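You operate a simulated robot arm through the tools that you are given. There is no shell and no other tool.

The job below is to be done with a simulated robot arm. You get a single attempt, and the scene is never put back.

JOB
Rub the rust off the surface plate and oil its top, all but a narrow rim.
Fine: take oil from the oiled felt with the felt pad; put the pad back. A coat counts when it lies all over at full strength: go over it till it gets no stronger. What is to be rubbed or washed off counts as gone when no trace of it is left.

It is judged by the outcome, as a careful person would: the job done as asked, and still so three seconds after it is handed in. It fails if anything else is knocked over, pushed out of place, dropped, spilled or broken.

ROBOT AND FRAMES
A 7-joint arm with a two-finger parallel gripper, fixed in place. Base frame: the origin is on the floor under the middle of its stand, x ahead of it, y to its left, z up. Lengths are in mm, angles in rad, forces in N, time in s.
It reaches about 1247 mm from its shoulder. Its first joint turns from -2.304 to 2.304 rad. Payload 3.91 kg.
The TCP is the grasp point between the finger pads, 30 mm short of the fingertips. In the tool frame z runs along the fingers and y along their closing line. Largest opening 110 mm; finger width 20, thickness 10; the body of the gripper, 48 by 112 mm, starts 55 mm behind the TCP.
Orientation is that of the tool frame in the base frame, as a unit quaternion [x, y, z, w]. With the fingers straight down and closing along the base's y, the tool's x points along the base's -x, its y along +y and its z along -z.

CONTROLS
- The arm moves only by the tool servo_tool. Its argument "plan" is text: rows parted by semicolons, each of 6 numbers parted by spaces: the shift along the tool's x, y, z in units of 25 mm (1.0 is 25 mm), then the turn, a rotation vector about the tool's x, y, z in units of 5 degrees (1.0 is 5 degrees). In form: tx ty tz ax ay az; .... A call has 1 to 20 rows; each row shifts and turns the commanded pose from where the row before left it, along the tool's axes as they then stand. "fingers" is the gripper command, from -1 (fully open) to 1 (shut), values between in proportion, set as the call begins (left out, the last holds). A call with a number of a shift or a turn outside -1 to 1 is refused whole. Rows are played at 5 a second. More than 50 mm and 0.15 rad between two rows, or a gripper value outside its range, and nothing of the call is played. Where a pose cannot be reached the arm comes as near as it can. A force on the tool above 40 N (or 10 N above the force at the start of the call, whichever is more), or a blocked arm, ends the call early, and 0.2 s more pass. Each finger travels about 108 mm/s and halts on what it meets, pressing with about 42 N; the grip force reading is that of the motor and also rises with nothing between the fingers. The clock runs only during rows and for 0.2 s after the last one: add rows that do not move to give the fingers time. It gives the time, the measured TCP pose, the force on the tool (base axes), the opening and the grip force at its end, in the units of the frame above (readings bear some noise), with the torque about the TCP (base axes, N m) and any sound that the robot's microphone picked up.
- Cameras (640 x 400 px; columns grow to the right, rows downward): "scene" is fixed at [219.8, 649.8, 1495]; the picture's right is [-0.46, -0.89, 0.00], its down [-0.79, 0.41, -0.46] and it looks along [0.41, -0.21, -0.89] (base axes); focal length 328 px, centre (320, 200). "wrist" rides on the gripper at [72, 17, -103] in the tool frame; the picture's right is [-0.23, 0.97, 0.00], its down [-0.76, -0.18, -0.62] and it looks along [-0.61, -0.14, 0.78] (tool axes); focal length 222 px, centre (320, 200). There is no depth. A picture from a camera that has moved, and an enlarged one, comes with that camera's place and axes in the base frame and with its lens.
- get_image(camera): a new picture of that camera. It takes no simulated time.
- zoom(camera, box): a new picture of the part [left, top, right, bottom] of that camera's present view, enlarged. It takes no simulated time.
- close_job(): hands the job in; it is judged then, once.

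Places have to be worked out from the pictures, the camera data and where the tool is seen. Open the gripper and draw the arm clear of the work before you hand the job in, unless the task says otherwise.

The tools are called after "Emit:" as a command line: name --argument value ..., lists and objects as JSON in quotes. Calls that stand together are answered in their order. servo_tool: Moves the arm, as the interface text tells. Its arguments: {"type":"object","properties":{"plan":{"type":"string"},"fingers":{"type":"number"}},"required":["plan"]} The other tools are called the same way: get_image (camera) takes a picture; zoom (camera, box) takes an enlarged picture of a part of a camera's view; close_job () hands the job in.

At the start:

```text
t: 0.0
ee_pos: [384.3, 353.9, 1170.8]
ee_rot: [0.0, 1.0, 0.0, 0.0]
wrist_force: [0.9, 0.2, -0.7]
torque: [-0.02, 0.0, 0.02]
finger_gap: 110.1
gripper_force: 0.1
```

scene: 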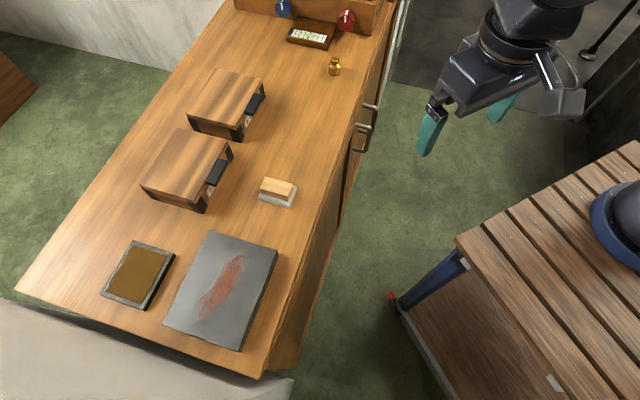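
wrist: 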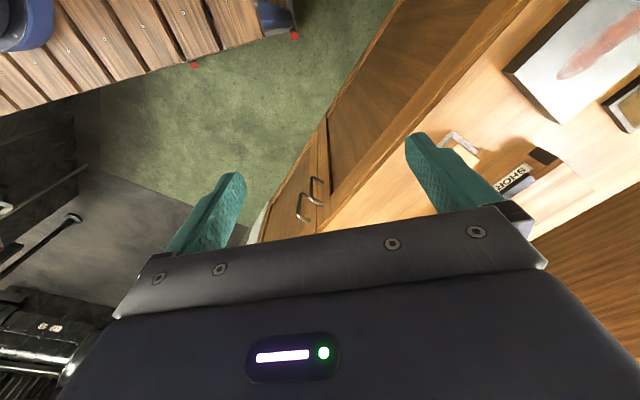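

I start by looking closer at the workbench: the surface plate with rust, the felt tray, and the block with a felt pad.

Emit:
zoom --camera "scene" --box '[80, 160, 320, 360]'

Emit:
zoom --camera "scene" --box '[130, 50, 310, 220]'

Emit:
zoom --camera "scene" --box '[220, 0, 420, 100]'

Emit:
zoom --camera "wrist" --box '[400, 0, 640, 240]'

```text
2.00 times, centred on (200, 260) of scene
camera zoom: at [219.8, 649.8, 1495.0], right [-0.46, -0.89, 0.0], down [-0.79, 0.41, -0.46], along [0.41, -0.21, -0.89], focal length 656 px, centre (560, 80)
```

zoom: 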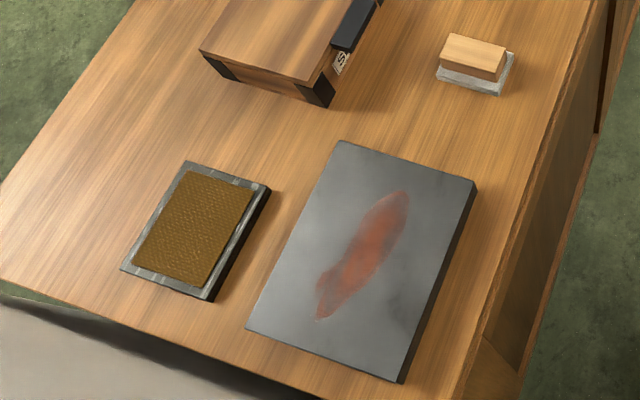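

```text
2.35 times, centred on (220, 135) of scene
camera zoom: at [219.8, 649.8, 1495.0], right [-0.46, -0.89, 0.0], down [-0.79, 0.41, -0.46], along [0.41, -0.21, -0.89], focal length 772 px, centre (555, 353)
```

zoom: 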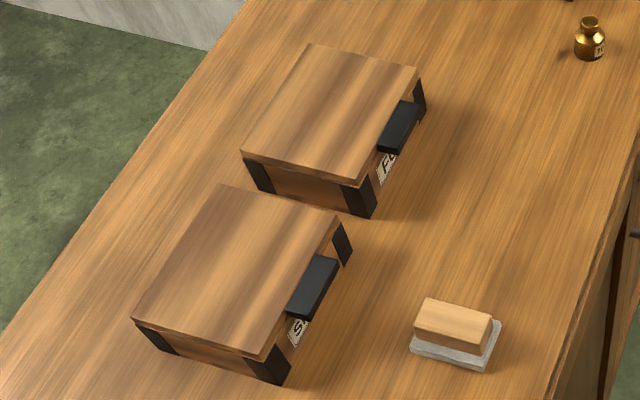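

```text
3.20 times, centred on (320, 50) of scene
camera zoom: at [219.8, 649.8, 1495.0], right [-0.46, -0.89, 0.0], down [-0.79, 0.41, -0.46], along [0.41, -0.21, -0.89], focal length 1050 px, centre (320, 680)
```

zoom: 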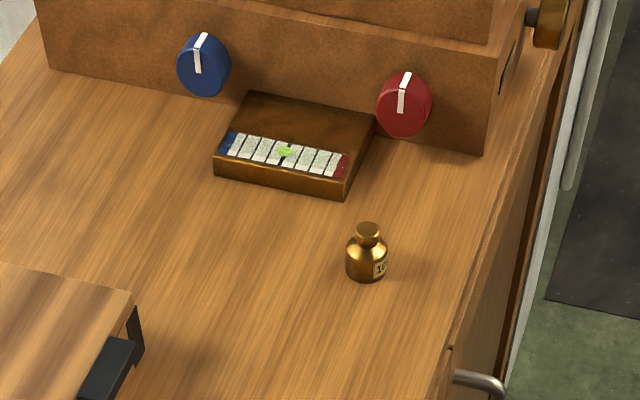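

```text
1.67 times, centred on (520, 120) of wrist
camera zoom: at [312.4, 371.1, 1272.3], right [0.23, 0.97, 0.0], down [0.76, -0.18, 0.62], along [0.61, -0.14, -0.78], focal length 370 px, centre (-13, 333)
```

zoom: 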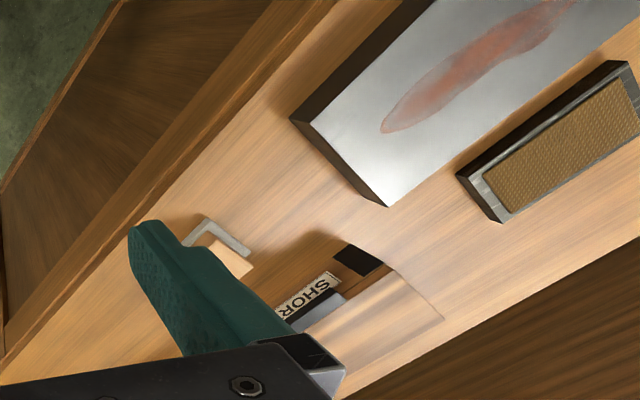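

Rough triangulation puts the plate top at z≈900, centred near (418, 742), the wooden block with a pale base near (550, 580) and the oiled felt near (513, 876). I move the arm up over the bench, with the wrist camera aimed at the block, to look closer.

Emit:
servo_tool --plan "0.15 1 0 0 0 0; 0.15 1 0 0 0 0; 0.15 1 0 0 0 0; 0.15 1 0 0 0 0; 0.15 1 0 0 0 0; 0.15 1 0 0 0 0; 0.15 1 0 0 0 0; 0.15 1 0 0 0 0; 0.15 1 0 0 0 0; 0.15 1 0 0 0 0" --fingers -1

Emit:
get_image --camera "wrist"

```text
t: 2.2
ee_pos: [344.3, 603.8, 1170.6]
ee_rot: [-0.001, 1.0, 0.001, 0.0]
wrist_force: [-0.1, 0.2, 0.9]
torque: [0.02, 0.06, -0.01]
finger_gap: 110.1
gripper_force: 0.0
```

```text
taken
camera wrist: at [273.6, 621.8, 1273.4], right [0.23, 0.97, 0.0], down [0.76, -0.18, 0.62], along [0.61, -0.14, -0.78], focal length 222 px, centre (320, 200)
```

wrist: 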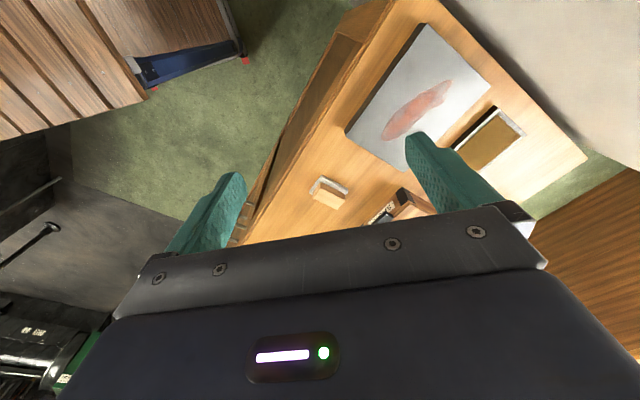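

Emit:
zoom --camera "wrist" --box '[290, 150, 410, 225]'

Emit:
zoom --camera "wrist" --box '[330, 10, 570, 180]'

```text
5.33 times, centred on (350, 188) of wrist
camera zoom: at [273.6, 621.8, 1273.4], right [0.23, 0.97, 0.0], down [0.76, -0.18, 0.62], along [0.61, -0.14, -0.78], focal length 1185 px, centre (160, 267)
```

zoom: 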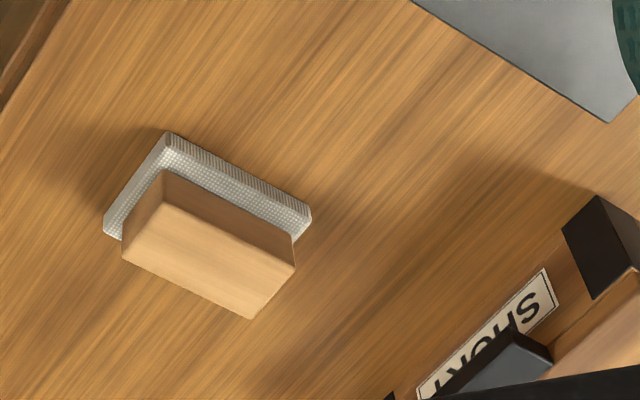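

```text
2.35 times, centred on (450, 95) of wrist
camera zoom: at [273.6, 621.8, 1273.4], right [0.23, 0.97, 0.0], down [0.76, -0.18, 0.62], along [0.61, -0.14, -0.78], focal length 523 px, centre (14, 447)
```

zoom: 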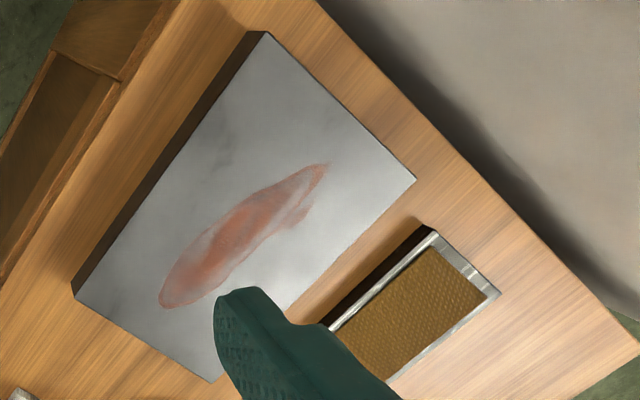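

The block carries a light, woven-looking base (likely the felt pad), and boxes labelled "SHORT..." stand nearby. I turn the tool 45° so its closing line fits the bench layout, which also lets me look at the boxes' fronts.

Emit:
servo_tool --plan "0.2 -0.5 0 0 0 -1; 0.2 -0.5 0 0 0 -1; 0 -0.5 0 0 0 -1; 0 -0.5 0 0 0 -1; 0 0 0 0 0 -1; 0 0 0 0 0 -1; 0 0 0 0 0 -1; 0 0 0 0 0 -1; 0 0 0 0 0 -1"

Emit:
get_image --camera "wrist"

Emit:
get_image --camera "scene"

```text
t: 4.2
ee_pos: [342.4, 554.4, 1170.7]
ee_rot: [-0.383, 0.924, 0.0, 0.0]
wrist_force: [-0.6, -0.6, 0.2]
torque: [0.01, 0.02, -0.02]
finger_gap: 110.1
gripper_force: 0.1
```

```text
taken
camera wrist: at [280.1, 514.9, 1272.7], right [-0.53, 0.85, 0.0], down [0.66, 0.41, 0.62], along [0.53, 0.33, -0.78], focal length 222 px, centre (320, 200)
```

wrist: 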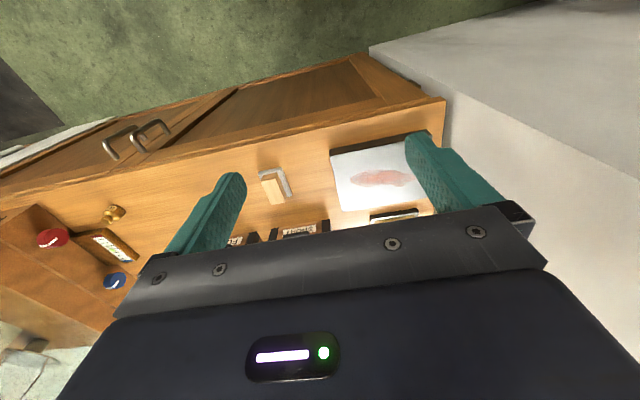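

```text
taken
```

scene: 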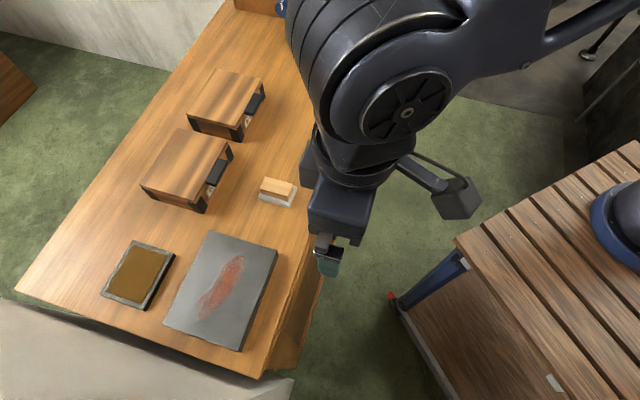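

The box fronts are hidden behind the gripper body, so I tilt the tool back about its y to look at them more level.

Emit:
servo_tool --plan "0 0 0 0 -1 0; 0 0 0 0 -1 0; 0 0 0 0 -1 0; 0 0 0 0 -1 0; 0 0 0 0 -1 0; 0 0 0 0 -1 0; 0 0 0 0 -1 0; 0 0 0 0 -1 0"

Emit:
get_image --camera "wrist"

```text
t: 6.0
ee_pos: [342.2, 555.1, 1170.6]
ee_rot: [-0.36, 0.868, 0.132, 0.317]
wrist_force: [0.0, 0.1, 0.0]
torque: [0.02, 0.03, 0.03]
finger_gap: 110.0
gripper_force: 0.1
```

```text
taken
camera wrist: at [244.8, 480.4, 1201.3], right [-0.57, 0.81, 0.15], down [0.25, 0.0, 0.97], along [0.78, 0.59, -0.21], focal length 222 px, centre (320, 200)
```

wrist: 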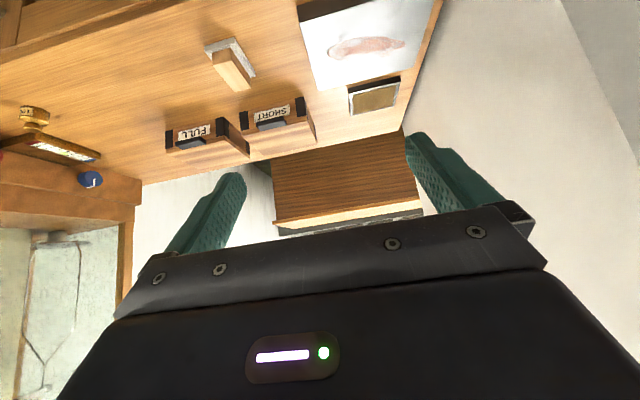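

Emit:
zoom --camera "wrist" --box '[150, 30, 330, 165]'

Emit:
zoom --camera "wrist" --box '[290, 0, 450, 120]'

Emit:
zoom --camera "wrist" --box '[0, 80, 150, 220]'

```text
2.96 times, centred on (240, 98) of wrist
camera zoom: at [244.8, 480.4, 1201.3], right [-0.57, 0.81, 0.15], down [0.25, 0.0, 0.97], along [0.78, 0.59, -0.21], focal length 658 px, centre (557, 504)
```

zoom: 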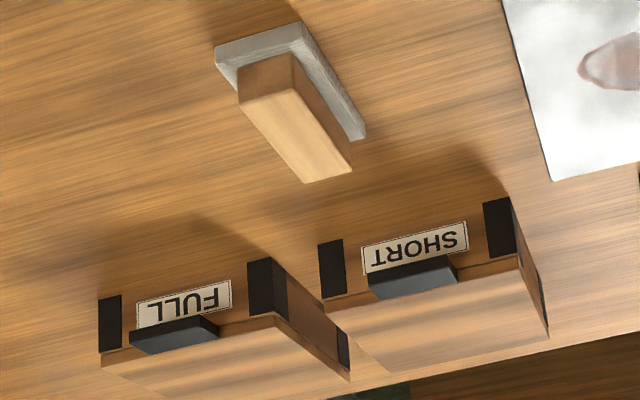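

```text
3.33 times, centred on (370, 60) of wrist
camera zoom: at [244.8, 480.4, 1201.3], right [-0.57, 0.81, 0.15], down [0.25, 0.0, 0.97], along [0.78, 0.59, -0.21], focal length 740 px, centre (153, 667)
```

zoom: 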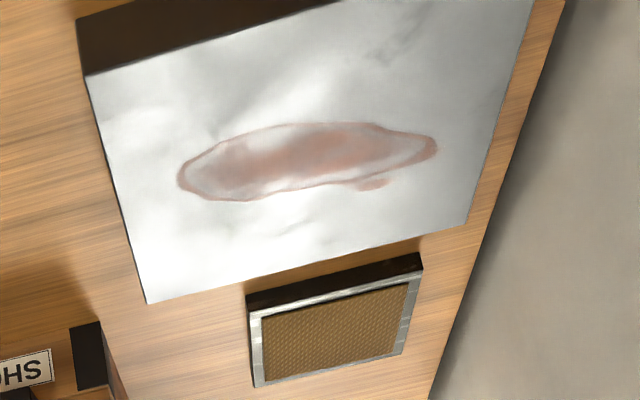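

```text
2.86 times, centred on (75, 150) of wrist
camera zoom: at [244.8, 480.4, 1201.3], right [-0.57, 0.81, 0.15], down [0.25, 0.0, 0.97], along [0.78, 0.59, -0.21], focal length 635 px, centre (1020, 343)
```

zoom: 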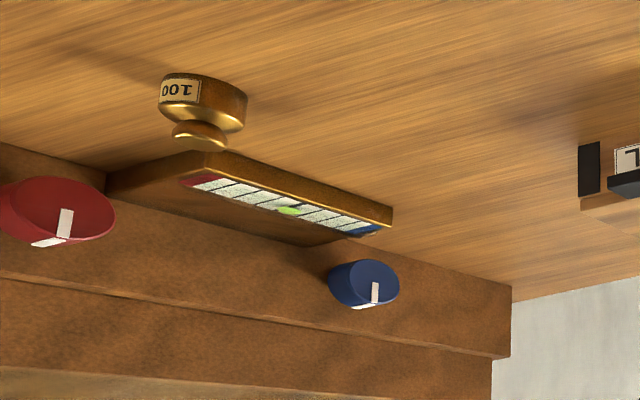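

Boxes are "FULL" and "SHORT" drawers with a weighing instrument, so they don't belong to this job; the wooden-handled block with the pale base is the felt pad. I level the tool again and move above the pad at about (546, 579), lowering partway.

Emit:
servo_tool --plan "0 0 0 0 1 0; 0 0 0 0 1 0; 0 0 0 0 1 0; 0 0 0 0 1 0; 0 0 0 0 1 0; 0 0 0 0 1 0; 0 0 0 0 1 0; 0 0 0 0 1 0; -0.921 -0.727 0 0 0 0; -0.921 -0.727 0 0 0 0; -0.921 -0.727 0 0 0 0; -0.921 -0.727 0 0 0 0; -0.921 -0.727 0.4 0 0 0; -0.921 -0.727 0.8 0 0 0; -0.921 -0.727 0.8 0 0 0; 0 0 0.8 0 0 0; 0 0 0.8 0 0 0; 0 0 0 0 0 0" --fingers -1

Emit:
get_image --camera "wrist"

Emit:
zoom --camera "scene" --box '[200, 130, 360, 260]'

```text
t: 9.8
ee_pos: [545.9, 577.7, 1079.9]
ee_rot: [-0.383, 0.924, 0.001, 0.0]
wrist_force: [0.3, 0.9, -0.3]
torque: [0.01, -0.01, -0.02]
finger_gap: 109.8
gripper_force: 0.1
```

```text
taken
camera wrist: at [484.4, 538.3, 1182.0], right [-0.53, 0.85, 0.0], down [0.66, 0.41, 0.62], along [0.53, 0.33, -0.78], focal length 222 px, centre (320, 200)
```

wrist: 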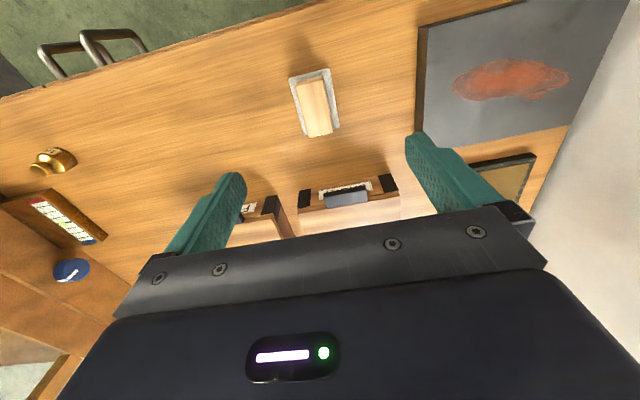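

```text
3.08 times, centred on (280, 195) of scene
camera zoom: at [219.8, 649.8, 1495.0], right [-0.46, -0.89, 0.0], down [-0.79, 0.41, -0.46], along [0.41, -0.21, -0.89], focal length 1010 px, centre (443, 215)
```

zoom: 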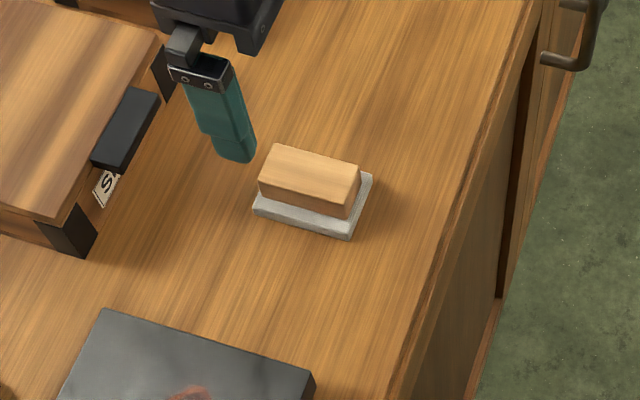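

Emit:
zoom --camera "wrist" --box '[255, 50, 375, 155]'

```text
3.81 times, centred on (315, 102) of wrist
camera zoom: at [484.4, 538.3, 1182.0], right [-0.53, 0.85, 0.0], down [0.66, 0.41, 0.62], along [0.53, 0.33, -0.78], focal length 846 px, centre (339, 571)
```

zoom: 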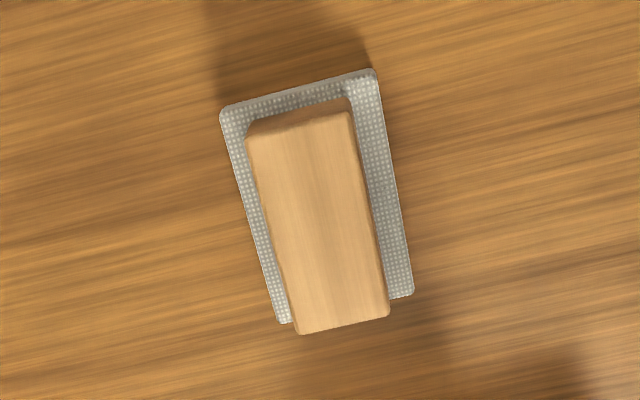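

The pad handle is roughly 58×29 mm and aligned with the tool (yaw ≈44.5°); its centre looks about 7 mm off in x and -2.5 mm in y from the TCP. I correct that and lower to look again.

Emit:
servo_tool --plan "-0.13 -0.27 0.6 0 0 0; 0 0 0.9 0 0 0; 0 0 0.9 0 0 0; 0 0 0.8 0 0 0; 0 0 0 0 0 0"

Emit:
get_image --camera "wrist"

Emit:
zoom --camera "scene" --box '[200, 130, 360, 260]'

```text
t: 11.0
ee_pos: [552.4, 576.7, 999.3]
ee_rot: [-0.382, 0.924, 0.0, -0.001]
wrist_force: [0.1, 0.4, 0.8]
torque: [0.0, -0.02, 0.02]
finger_gap: 110.0
gripper_force: 0.2
```

```text
taken
camera wrist: at [491.3, 536.9, 1101.8], right [-0.53, 0.85, 0.0], down [0.66, 0.41, 0.62], along [0.53, 0.33, -0.78], focal length 222 px, centre (320, 200)
```

wrist: 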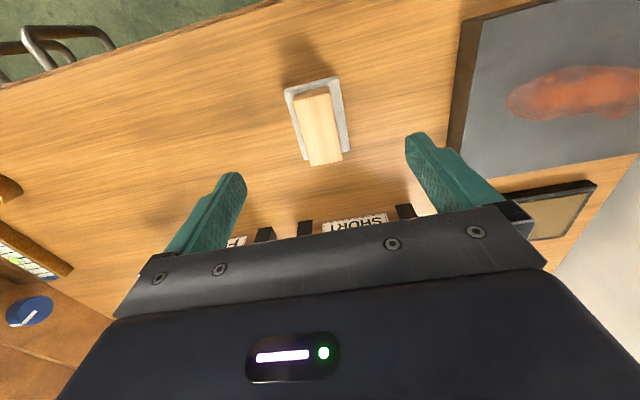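

```text
3.08 times, centred on (280, 195) of scene
camera zoom: at [219.8, 649.8, 1495.0], right [-0.46, -0.89, 0.0], down [-0.79, 0.41, -0.46], along [0.41, -0.21, -0.89], focal length 1010 px, centre (443, 215)
```

zoom: 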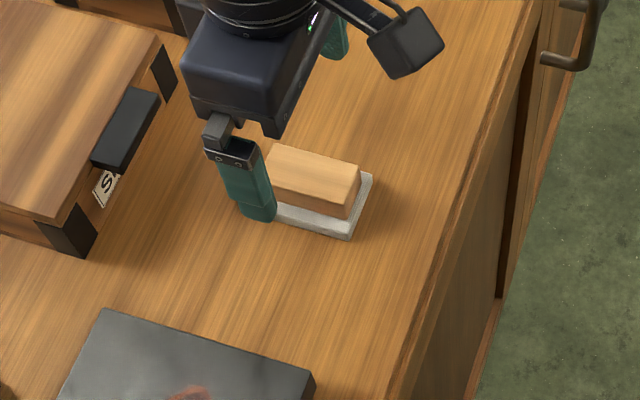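

Emit:
zoom --camera "wrist" --box '[260, 60, 380, 180]'

```text
3.33 times, centred on (320, 120) of wrist
camera zoom: at [491.3, 536.9, 1101.8], right [-0.53, 0.85, 0.0], down [0.66, 0.41, 0.62], along [0.53, 0.33, -0.78], focal length 740 px, centre (320, 467)
```

zoom: 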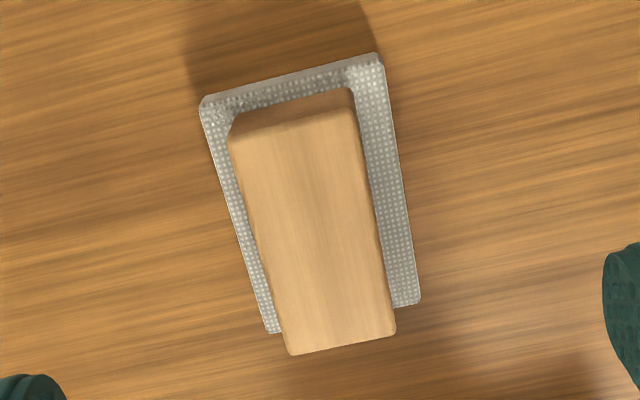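

From two wrist views the handle top is at z≈912, centre ≈(556.6, 576.8), and the bench about 883. Before going down I check the thickness of the felt base in a closer scene picture.

Emit:
zoom --camera "scene" --box '[255, 170, 305, 212]'

Emit:
zoom --camera "scene" --box '[150, 220, 290, 360]'

```text
9.52 times, centred on (280, 191) of scene
camera zoom: at [219.8, 649.8, 1495.0], right [-0.46, -0.89, 0.0], down [-0.79, 0.41, -0.46], along [0.41, -0.21, -0.89], focal length 3126 px, centre (701, 286)
```

zoom: 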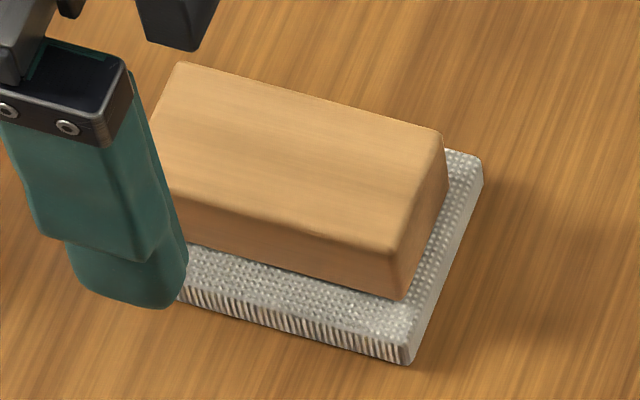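

```text
2.86 times, centred on (220, 290) of scene
camera zoom: at [219.8, 649.8, 1495.0], right [-0.46, -0.89, 0.0], down [-0.79, 0.41, -0.46], along [0.41, -0.21, -0.89], focal length 938 px, centre (606, -57)
```

zoom: 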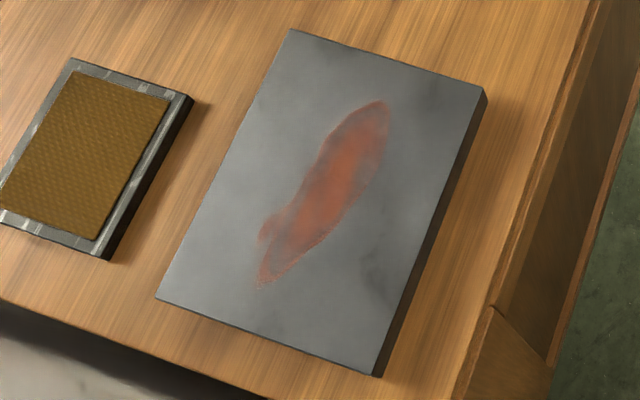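

Felt is ~8–9 mm thick with a ~22 mm handle, so felt top ≈892. I correct the horizontal offset and lower to TCP z≈927 (fingertips ≈897) without closing yet.

Emit:
servo_tool --plan "-0.12 -0.12 0 0 0 0; 0 0 0.7 0 0 0; 0 0 0.8 0 0 0; 0 0 0.8 0 0 0; 0 0 0.59 0 0 0; 0 0 0 0 0 0"

Emit:
get_image --camera "wrist"

Emit:
zoom --camera "scene" --box '[240, 150, 320, 215]'

```text
t: 12.4
ee_pos: [557.6, 575.5, 926.0]
ee_rot: [-0.384, 0.924, 0.0, 0.0]
wrist_force: [0.1, -0.6, 1.0]
torque: [0.05, -0.01, 0.02]
finger_gap: 109.9
gripper_force: 0.1
```

```text
taken
camera wrist: at [495.1, 536.0, 1029.4], right [-0.53, 0.85, 0.0], down [0.66, 0.41, 0.62], along [0.53, 0.33, -0.78], focal length 222 px, centre (320, 200)
```

wrist: 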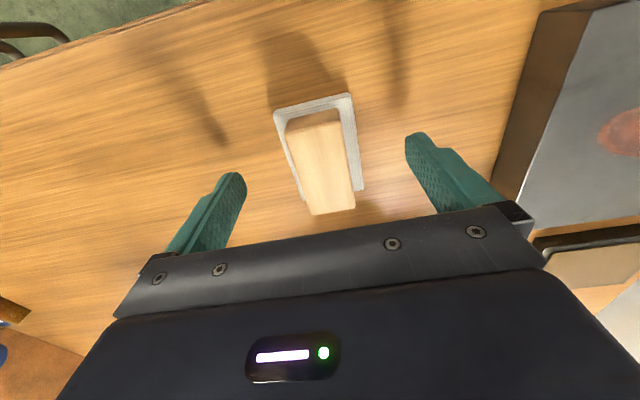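

```text
6.15 times, centred on (280, 182) of scene
camera zoom: at [219.8, 649.8, 1495.0], right [-0.46, -0.89, 0.0], down [-0.79, 0.41, -0.46], along [0.41, -0.21, -0.89], focal length 2020 px, centre (566, 308)
```

zoom: 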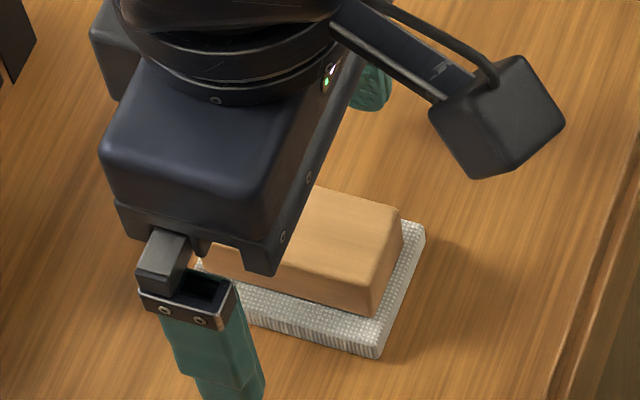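

The fingers straddle the handle centrally with the tips just above the felt. I close the gripper.

Emit:
servo_tool --plan "0 0 0 0 0 0; 0 0 0 0 0 0; 0 0 0 0 0 0; 0 0 0 0 0 0; 0 0 0 0 0 0" --fingers 1

Emit:
get_image --camera "wrist"

Emit:
zoom --camera "scene" --box '[240, 150, 320, 215]'

```text
t: 13.6
ee_pos: [557.6, 575.5, 926.9]
ee_rot: [-0.382, 0.924, 0.0, 0.0]
wrist_force: [-0.7, 0.2, 1.6]
torque: [-0.01, 0.0, -0.01]
finger_gap: 30.9
gripper_force: 42.1
```

```text
taken
camera wrist: at [495.2, 536.0, 1029.6], right [-0.53, 0.85, 0.0], down [0.66, 0.41, 0.62], along [0.53, 0.33, -0.78], focal length 222 px, centre (320, 200)
```

wrist: 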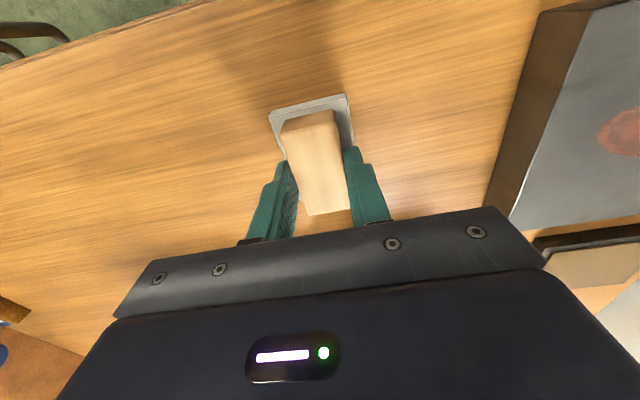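

```text
6.15 times, centred on (280, 182) of scene
camera zoom: at [219.8, 649.8, 1495.0], right [-0.46, -0.89, 0.0], down [-0.79, 0.41, -0.46], along [0.41, -0.21, -0.89], focal length 2020 px, centre (566, 308)
```

zoom: 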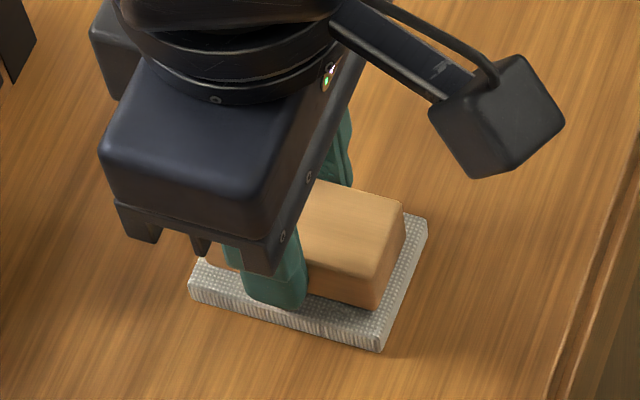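

The handle is gripped (gap 30.9 mm). I lift the pad 75 mm and check that it comes up square.

Emit:
servo_tool --plan "0 0 -0.3 0 0 0; 0 0 -0.7 0 0 0; 0 0 -1 0 0 0; 0 0 -1 0 0 0; 0 0 0 0 0 0"

Emit:
zoom --camera "scene" --box '[200, 130, 340, 230]'

Emit:
get_image --camera "wrist"

```text
t: 14.8
ee_pos: [557.5, 575.9, 1001.4]
ee_rot: [-0.383, 0.924, 0.0, 0.0]
wrist_force: [0.3, 0.9, 0.0]
torque: [0.03, -0.04, 0.01]
finger_gap: 0.0
gripper_force: 37.6
```

```text
4.00 times, centred on (270, 180) of scene
camera zoom: at [219.8, 649.8, 1495.0], right [-0.46, -0.89, 0.0], down [-0.79, 0.41, -0.46], along [0.41, -0.21, -0.89], focal length 1313 px, centre (520, 280)
```

zoom: 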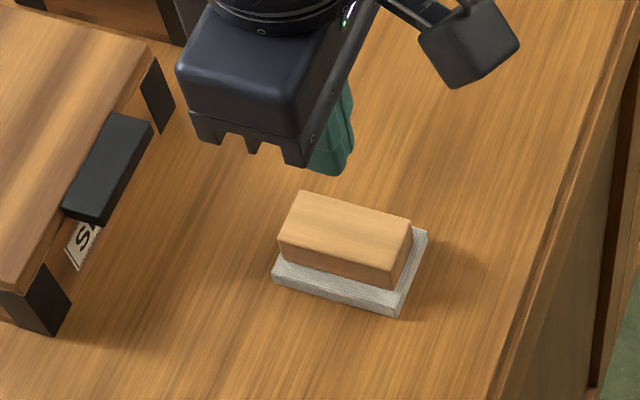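

```text
taken
camera wrist: at [495.6, 535.6, 1104.4], right [-0.53, 0.85, 0.0], down [0.66, 0.41, 0.62], along [0.53, 0.33, -0.78], focal length 222 px, centre (320, 200)
```

wrist: 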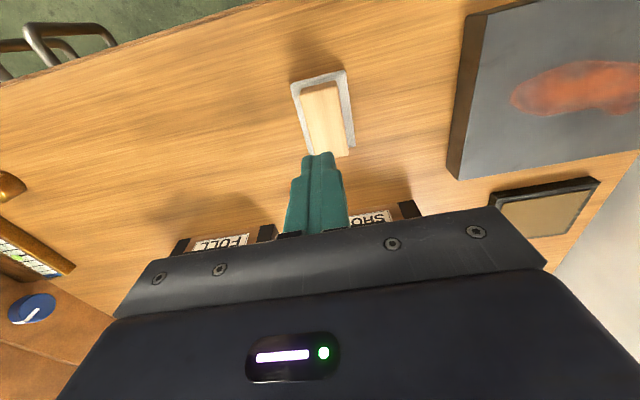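

The pad did not come up: the fingers slipped off and are now shut empty, and the pad still stands flat in its place. I take sharper pictures to re-measure the handle height.

Emit:
zoom --camera "scene" --box '[262, 172, 312, 212]'

Emit:
zoom --camera "wrist" --box '[280, 60, 370, 170]'

```text
10.00 times, centred on (287, 192) of scene
camera zoom: at [219.8, 649.8, 1495.0], right [-0.46, -0.89, 0.0], down [-0.79, 0.41, -0.46], along [0.41, -0.21, -0.89], focal length 3282 px, centre (650, 280)
```

zoom: 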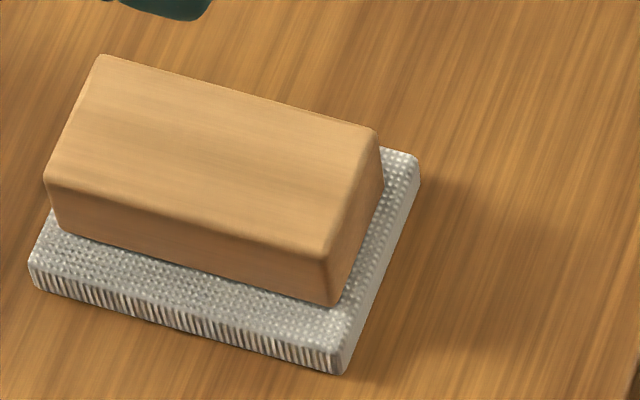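

```text
3.64 times, centred on (325, 115) of wrist
camera zoom: at [495.6, 535.6, 1104.4], right [-0.53, 0.85, 0.0], down [0.66, 0.41, 0.62], along [0.53, 0.33, -0.78], focal length 808 px, centre (302, 509)
```

zoom: 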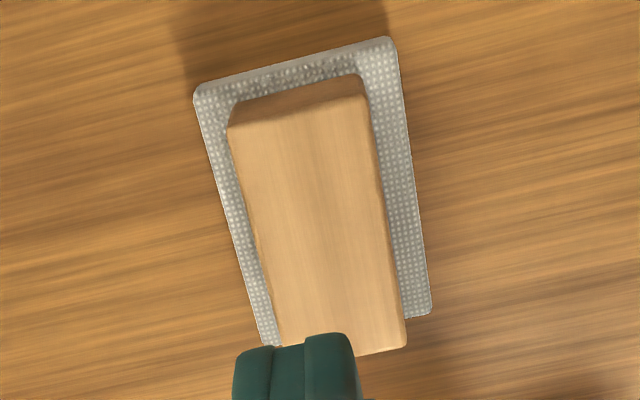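

The handle is plumb-sided, ~22 mm tall above an ~11 mm felt, centred now about (553.4, 577.1). I reopen, recentre, and go down a bit deeper this time so the fingers take the whole height of the handle.

Emit:
servo_tool --plan "0 0 0 0 0 0; 0.04 0.075 0 0 0 0; 0.042 0.075 0 0 0 0; 0 0 0.5 0 0 0; 0 0 1 0 0 0; 0 0 0.9 0 0 0; 0 0 0.5 0 0 0; 0 0 0.1 0 0 0; 0 0 0 0 0 0" --fingers -1

Emit:
get_image --camera "wrist"

```text
t: 16.8
ee_pos: [554.8, 577.9, 926.7]
ee_rot: [-0.383, 0.924, -0.001, 0.0]
wrist_force: [0.2, 1.0, -0.4]
torque: [-0.01, 0.01, 0.02]
finger_gap: 110.0
gripper_force: 0.2
```

```text
taken
camera wrist: at [491.2, 538.5, 1030.3], right [-0.53, 0.85, 0.0], down [0.66, 0.41, 0.62], along [0.53, 0.33, -0.78], focal length 222 px, centre (320, 200)
```

wrist: 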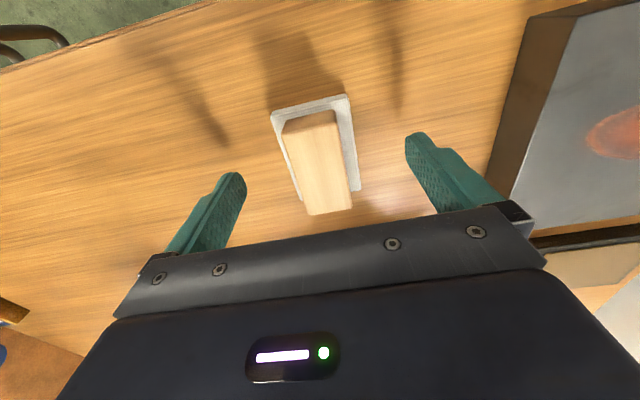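

I narrow the fingers to ~42 mm around the handle at this height, then feel my way down in small steps until they touch the felt.

Emit:
servo_tool --plan "0 0 0 0 0 0; 0 0 0 0 0 0; 0 0 0 0 0 0; 0 0 0.06 0 0 0; 0 0 0.06 0 0 0; 0 0 0 0 0 0" --fingers 0.24

Emit:
zoom --camera "scene" --box '[240, 150, 320, 215]'

```text
t: 18.2
ee_pos: [553.2, 577.9, 923.9]
ee_rot: [-0.384, 0.923, 0.0, -0.001]
wrist_force: [-0.2, 0.5, -0.4]
torque: [0.0, 0.0, -0.03]
finger_gap: 41.7
gripper_force: 0.0
```

```text
6.15 times, centred on (280, 182) of scene
camera zoom: at [219.8, 649.8, 1495.0], right [-0.46, -0.89, 0.0], down [-0.79, 0.41, -0.46], along [0.41, -0.21, -0.89], focal length 2020 px, centre (566, 308)
```

zoom: 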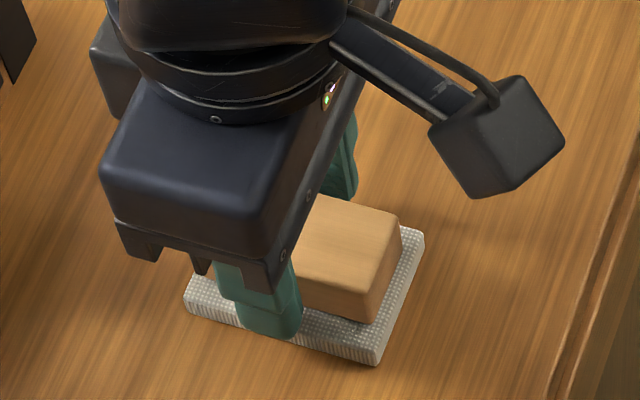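

No contact yet at z=923.9; I keep lowering in small steps to find the felt.

Emit:
servo_tool --plan "0 0 0.04 0 0 0; 0 0 0.04 0 0 0; 0 0 0 0 0 0"

```text
t: 19.0
ee_pos: [553.2, 577.4, 921.9]
ee_rot: [-0.383, 0.924, 0.0, 0.0]
wrist_force: [0.3, 1.0, 1.4]
torque: [0.01, -0.03, 0.04]
finger_gap: 41.9
gripper_force: 0.0
```

Emit:
servo_tool --plan "0 0 0.04 0 0 0; 0 0 0 0 0 0; 0 0 0 0 0 0"

```text
t: 19.8
ee_pos: [553.8, 577.3, 922.6]
ee_rot: [-0.384, 0.923, 0.0, 0.0]
wrist_force: [-1.0, 2.1, 6.7]
torque: [0.06, 0.06, 0.02]
finger_gap: 42.0
gripper_force: 0.1
```

The fingertips touch the felt at TCP z≈922 (felt top ≈892). I back off about 1.3 mm, then close on the handle.

Emit:
servo_tool --plan "0 0 -0.08 0 0 0; 0 0 0 0 0 0"

Emit:
servo_tool --plan "0 0 0 0 0 0; 0 0 0 0 0 0; 0 0 0 0 0 0; 0 0 0 0 0 0; 0 0 0 0 0 0" --fingers 1

Emit:
zoom --camera "wrist" --box '[220, 80, 420, 250]'

Emit:
zoom --camera "scene" --box '[240, 150, 320, 215]'

```text
t: 20.4
ee_pos: [553.6, 577.1, 922.5]
ee_rot: [-0.382, 0.924, 0.0, 0.0]
wrist_force: [-0.3, -0.5, -0.7]
torque: [0.03, 0.0, 0.0]
finger_gap: 41.9
gripper_force: 0.0
```

```text
t: 21.6
ee_pos: [553.5, 576.0, 923.3]
ee_rot: [-0.383, 0.924, 0.0, 0.0]
wrist_force: [0.7, -1.2, -1.3]
torque: [-0.02, -0.04, 0.02]
finger_gap: 31.1
gripper_force: 41.5
```

```text
2.35 times, centred on (320, 165) of wrist
camera zoom: at [491.1, 537.8, 1025.9], right [-0.53, 0.85, 0.0], down [0.66, 0.41, 0.62], along [0.53, 0.33, -0.78], focal length 523 px, centre (320, 282)
```

zoom: 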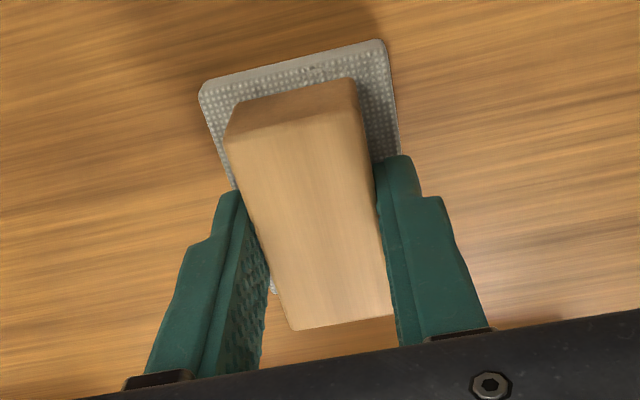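

```text
6.15 times, centred on (280, 182) of scene
camera zoom: at [219.8, 649.8, 1495.0], right [-0.46, -0.89, 0.0], down [-0.79, 0.41, -0.46], along [0.41, -0.21, -0.89], focal length 2020 px, centre (566, 308)
```

zoom: 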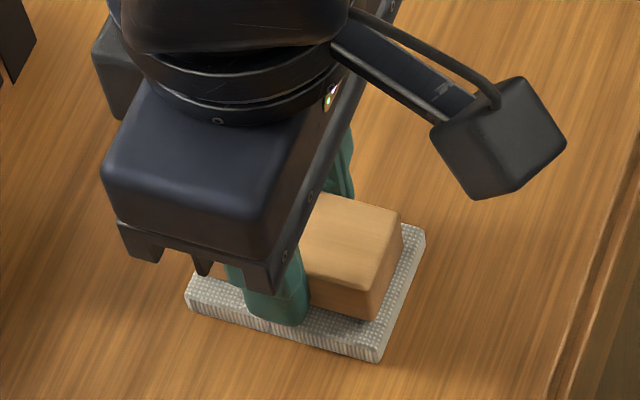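

Grip reads 41.5 N at a 31.1 mm gap. I lift very slowly by about 6 mm and check whether the pad follows.

Emit:
servo_tool --plan "0 0 -0.05 0 0 0; 0 0 -0.05 0 0 0; 0 0 -0.05 0 0 0; 0 0 -0.05 0 0 0; 0 0 -0.05 0 0 0; 0 0 0 0 0 0"

Emit:
zoom --camera "scene" --box '[240, 150, 320, 215]'

Emit:
zoom --camera "wrist" --box '[220, 80, 420, 250]'

```text
t: 23.0
ee_pos: [553.1, 577.3, 930.4]
ee_rot: [-0.383, 0.924, 0.0, 0.0]
wrist_force: [0.0, -1.0, -1.5]
torque: [0.03, 0.0, -0.04]
finger_gap: 30.9
gripper_force: 42.2
```

```text
6.15 times, centred on (280, 182) of scene
camera zoom: at [219.8, 649.8, 1495.0], right [-0.46, -0.89, 0.0], down [-0.79, 0.41, -0.46], along [0.41, -0.21, -0.89], focal length 2020 px, centre (566, 308)
```

zoom: 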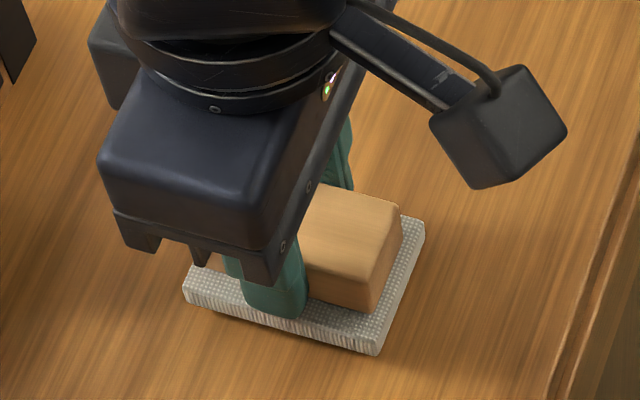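

```text
2.35 times, centred on (320, 165) of wrist
camera zoom: at [491.0, 537.6, 1031.6], right [-0.53, 0.85, 0.0], down [0.66, 0.41, 0.62], along [0.53, 0.33, -0.78], focal length 523 px, centre (320, 282)
```

zoom: 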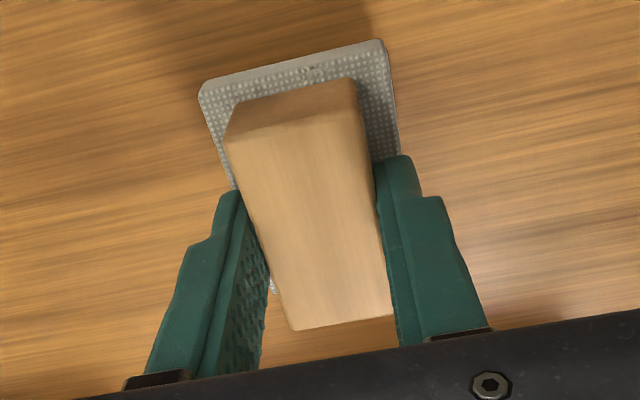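

The pad follows now (identical in the wrist view, moved in the scene view). I keep lifting gently and check again.

Emit:
servo_tool --plan "0 0 -0.1 0 0 0; 0 0 -0.1 0 0 0; 0 0 -0.15 0 0 0; 0 0 -0.2 0 0 0; 0 0 -0.2 0 0 0; 0 0 -0.2 0 0 0; 0 0 -0.1 0 0 0; 0 0 0 0 0 0"

Emit:
zoom --camera "scene" --box '[240, 140, 320, 215]'

Emit:
zoom --camera "wrist" --box '[220, 80, 420, 250]'

```text
t: 24.8
ee_pos: [553.9, 576.8, 956.2]
ee_rot: [-0.382, 0.924, 0.0, 0.0]
wrist_force: [-0.4, -0.4, -0.3]
torque: [-0.01, 0.02, -0.01]
finger_gap: 31.2
gripper_force: 41.8
```

```text
5.33 times, centred on (280, 178) of scene
camera zoom: at [219.8, 649.8, 1495.0], right [-0.46, -0.89, 0.0], down [-0.79, 0.41, -0.46], along [0.41, -0.21, -0.89], focal length 1750 px, centre (533, 320)
```

zoom: 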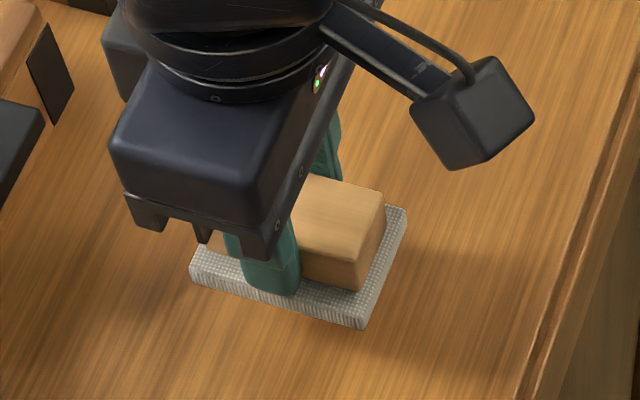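

```text
2.35 times, centred on (320, 165) of wrist
camera zoom: at [491.0, 537.5, 1058.5], right [-0.53, 0.85, 0.0], down [0.66, 0.41, 0.62], along [0.53, 0.33, -0.78], focal length 523 px, centre (320, 282)
```

zoom: 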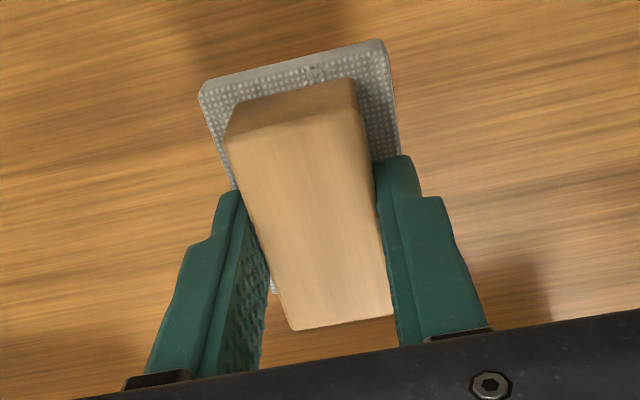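

The pad is held firmly, with its centre at the TCP; its home pose is TCP ≈(553.6, 576.5, 923). I raise it to about z=1000 and carry it over to above the plate centre.

Emit:
servo_tool --plan "0 0 -0.3 0 0 0; 0 0 -0.5 0 0 0; 0 0 -0.5 0 0 0; 0 0 -0.4 0 0 0; 0 0.3 0 0 0 0; 0 0.6 0 0 0 0; -0.1 0.7 0 0 0 0; -0.1 0.8 0 0 0 0; -0.1 0.8 0 0 0 0; -0.1 0.8 0 0 0 0; -0.1 0.8 0 0 0 0; -0.1 0.8 0 0 0 0; -0.1 0.8 0 0 0 0; -0.1 0.8 0 0 0 0; -0.04 0.7 0 0 0 0; 0 0.4 0 0 0 0; 0 0.23 0 0 0 0; 0 0 0 0 0 0"

Emit:
get_image --camera "wrist"

Emit:
get_image --camera "scene"

```text
t: 28.6
ee_pos: [418.3, 742.1, 999.4]
ee_rot: [-0.382, 0.924, 0.0, 0.0]
wrist_force: [0.0, -1.1, -1.1]
torque: [-0.01, -0.05, -0.02]
finger_gap: 31.0
gripper_force: 41.6
```

```text
taken
camera wrist: at [355.0, 703.7, 1101.9], right [-0.53, 0.85, 0.0], down [0.66, 0.41, 0.62], along [0.53, 0.33, -0.78], focal length 222 px, centre (320, 200)
```

wrist: 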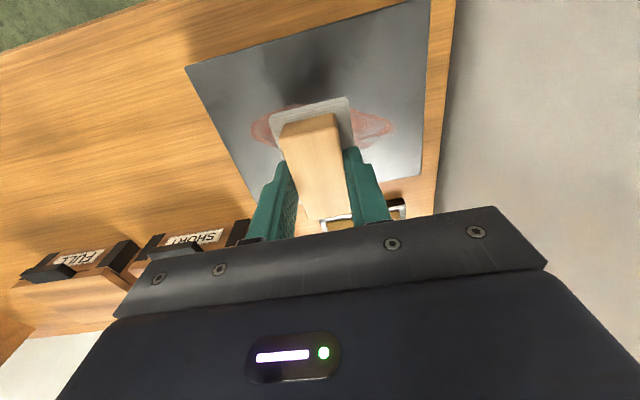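

```text
taken
```

scene: 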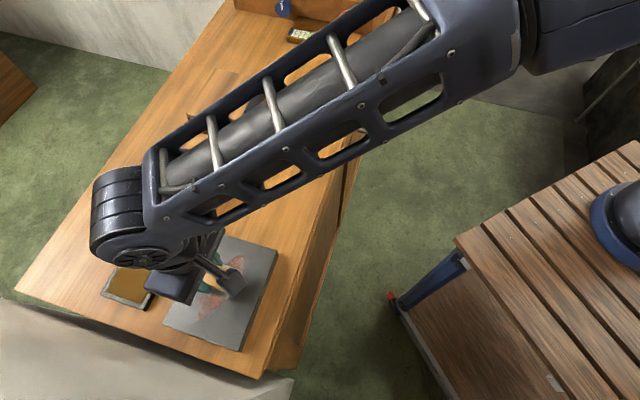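

The pad is above the plate centre. I zoom in on the plate's corners and the tray in the wrist view to refine their positions before pressing down.

Emit:
zoom --camera "wrist" --box '[160, 0, 460, 240]'

Emit:
zoom --camera "scene" --box '[90, 220, 290, 360]'

```text
1.67 times, centred on (310, 120) of wrist
camera zoom: at [355.0, 703.7, 1101.9], right [-0.53, 0.85, 0.0], down [0.66, 0.41, 0.62], along [0.53, 0.33, -0.78], focal length 370 px, centre (337, 333)
```

zoom: 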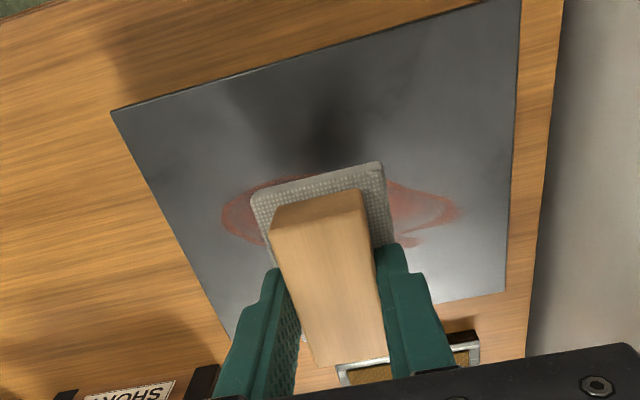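

```text
2.86 times, centred on (190, 290) of scene
camera zoom: at [219.8, 649.8, 1495.0], right [-0.46, -0.89, 0.0], down [-0.79, 0.41, -0.46], along [0.41, -0.21, -0.89], focal length 938 px, centre (691, -57)
```

zoom: 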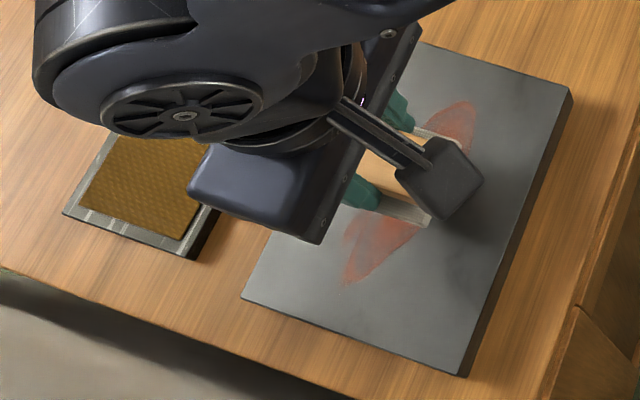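

The plate top works out at z≈906, 140×180 mm, centre ≈(418, 743). I lower the pad onto the rust in the middle, slowly near contact (expected at TCP z≈948).

Emit:
servo_tool --plan "0 0 0.5 0 0 0; 0 0 0.6 0 0 0; 0 0 0.5 0 0 0; 0 0 0.2 0 0 0; 0 0 0.08 0 0 0; 0 0 0 0 0 0"

Emit:
servo_tool --plan "0 0 0.06 0 0 0; 0 0 0.06 0 0 0; 0 0 0 0 0 0"

```text
t: 30.0
ee_pos: [417.0, 743.1, 953.8]
ee_rot: [-0.383, 0.924, 0.002, 0.0]
wrist_force: [0.5, -5.1, 28.0]
torque: [-0.65, 0.38, 0.01]
finger_gap: 30.9
gripper_force: 41.9
```

```text
t: 30.5
ee_pos: [417.5, 744.9, 952.8]
ee_rot: [-0.382, 0.924, 0.002, 0.003]
wrist_force: [0.8, 0.5, 7.4]
torque: [-0.11, 0.07, -0.03]
finger_gap: 31.2
gripper_force: 42.2
stopped in row 2: the force on the tool passed its limit at 40 N (the readings are from after the stop); the commanded pose is now the measured one
```

Contact came earlier than expected, at TCP z≈953 (plate top ≈911), and now rests at about 7 N. I check how the pad sits.

Emit:
zoom --camera "wrist" --box '[160, 0, 460, 240]'

Emit:
zoom --camera "scene" --box '[150, 220, 290, 320]'

```text
1.67 times, centred on (310, 120) of wrist
camera zoom: at [355.4, 704.6, 1055.0], right [-0.53, 0.85, 0.0], down [0.66, 0.41, 0.63], along [0.53, 0.33, -0.78], focal length 370 px, centre (337, 333)
```

zoom: 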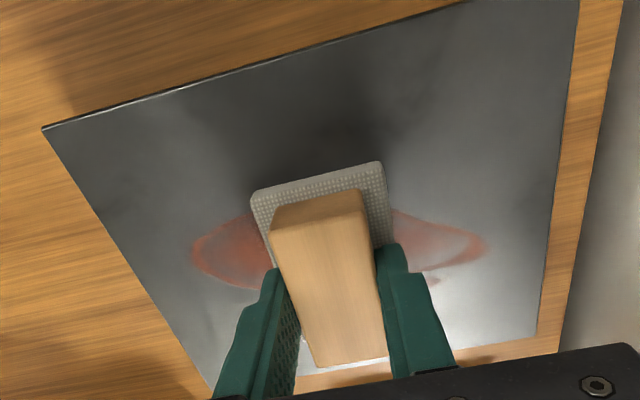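

```text
4.00 times, centred on (220, 270) of scene
camera zoom: at [219.8, 649.8, 1495.0], right [-0.46, -0.89, 0.0], down [-0.79, 0.41, -0.46], along [0.41, -0.21, -0.89], focal length 1313 px, centre (720, -80)
```

zoom: 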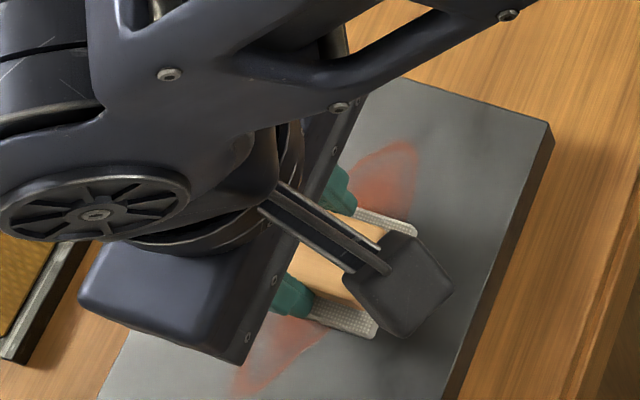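

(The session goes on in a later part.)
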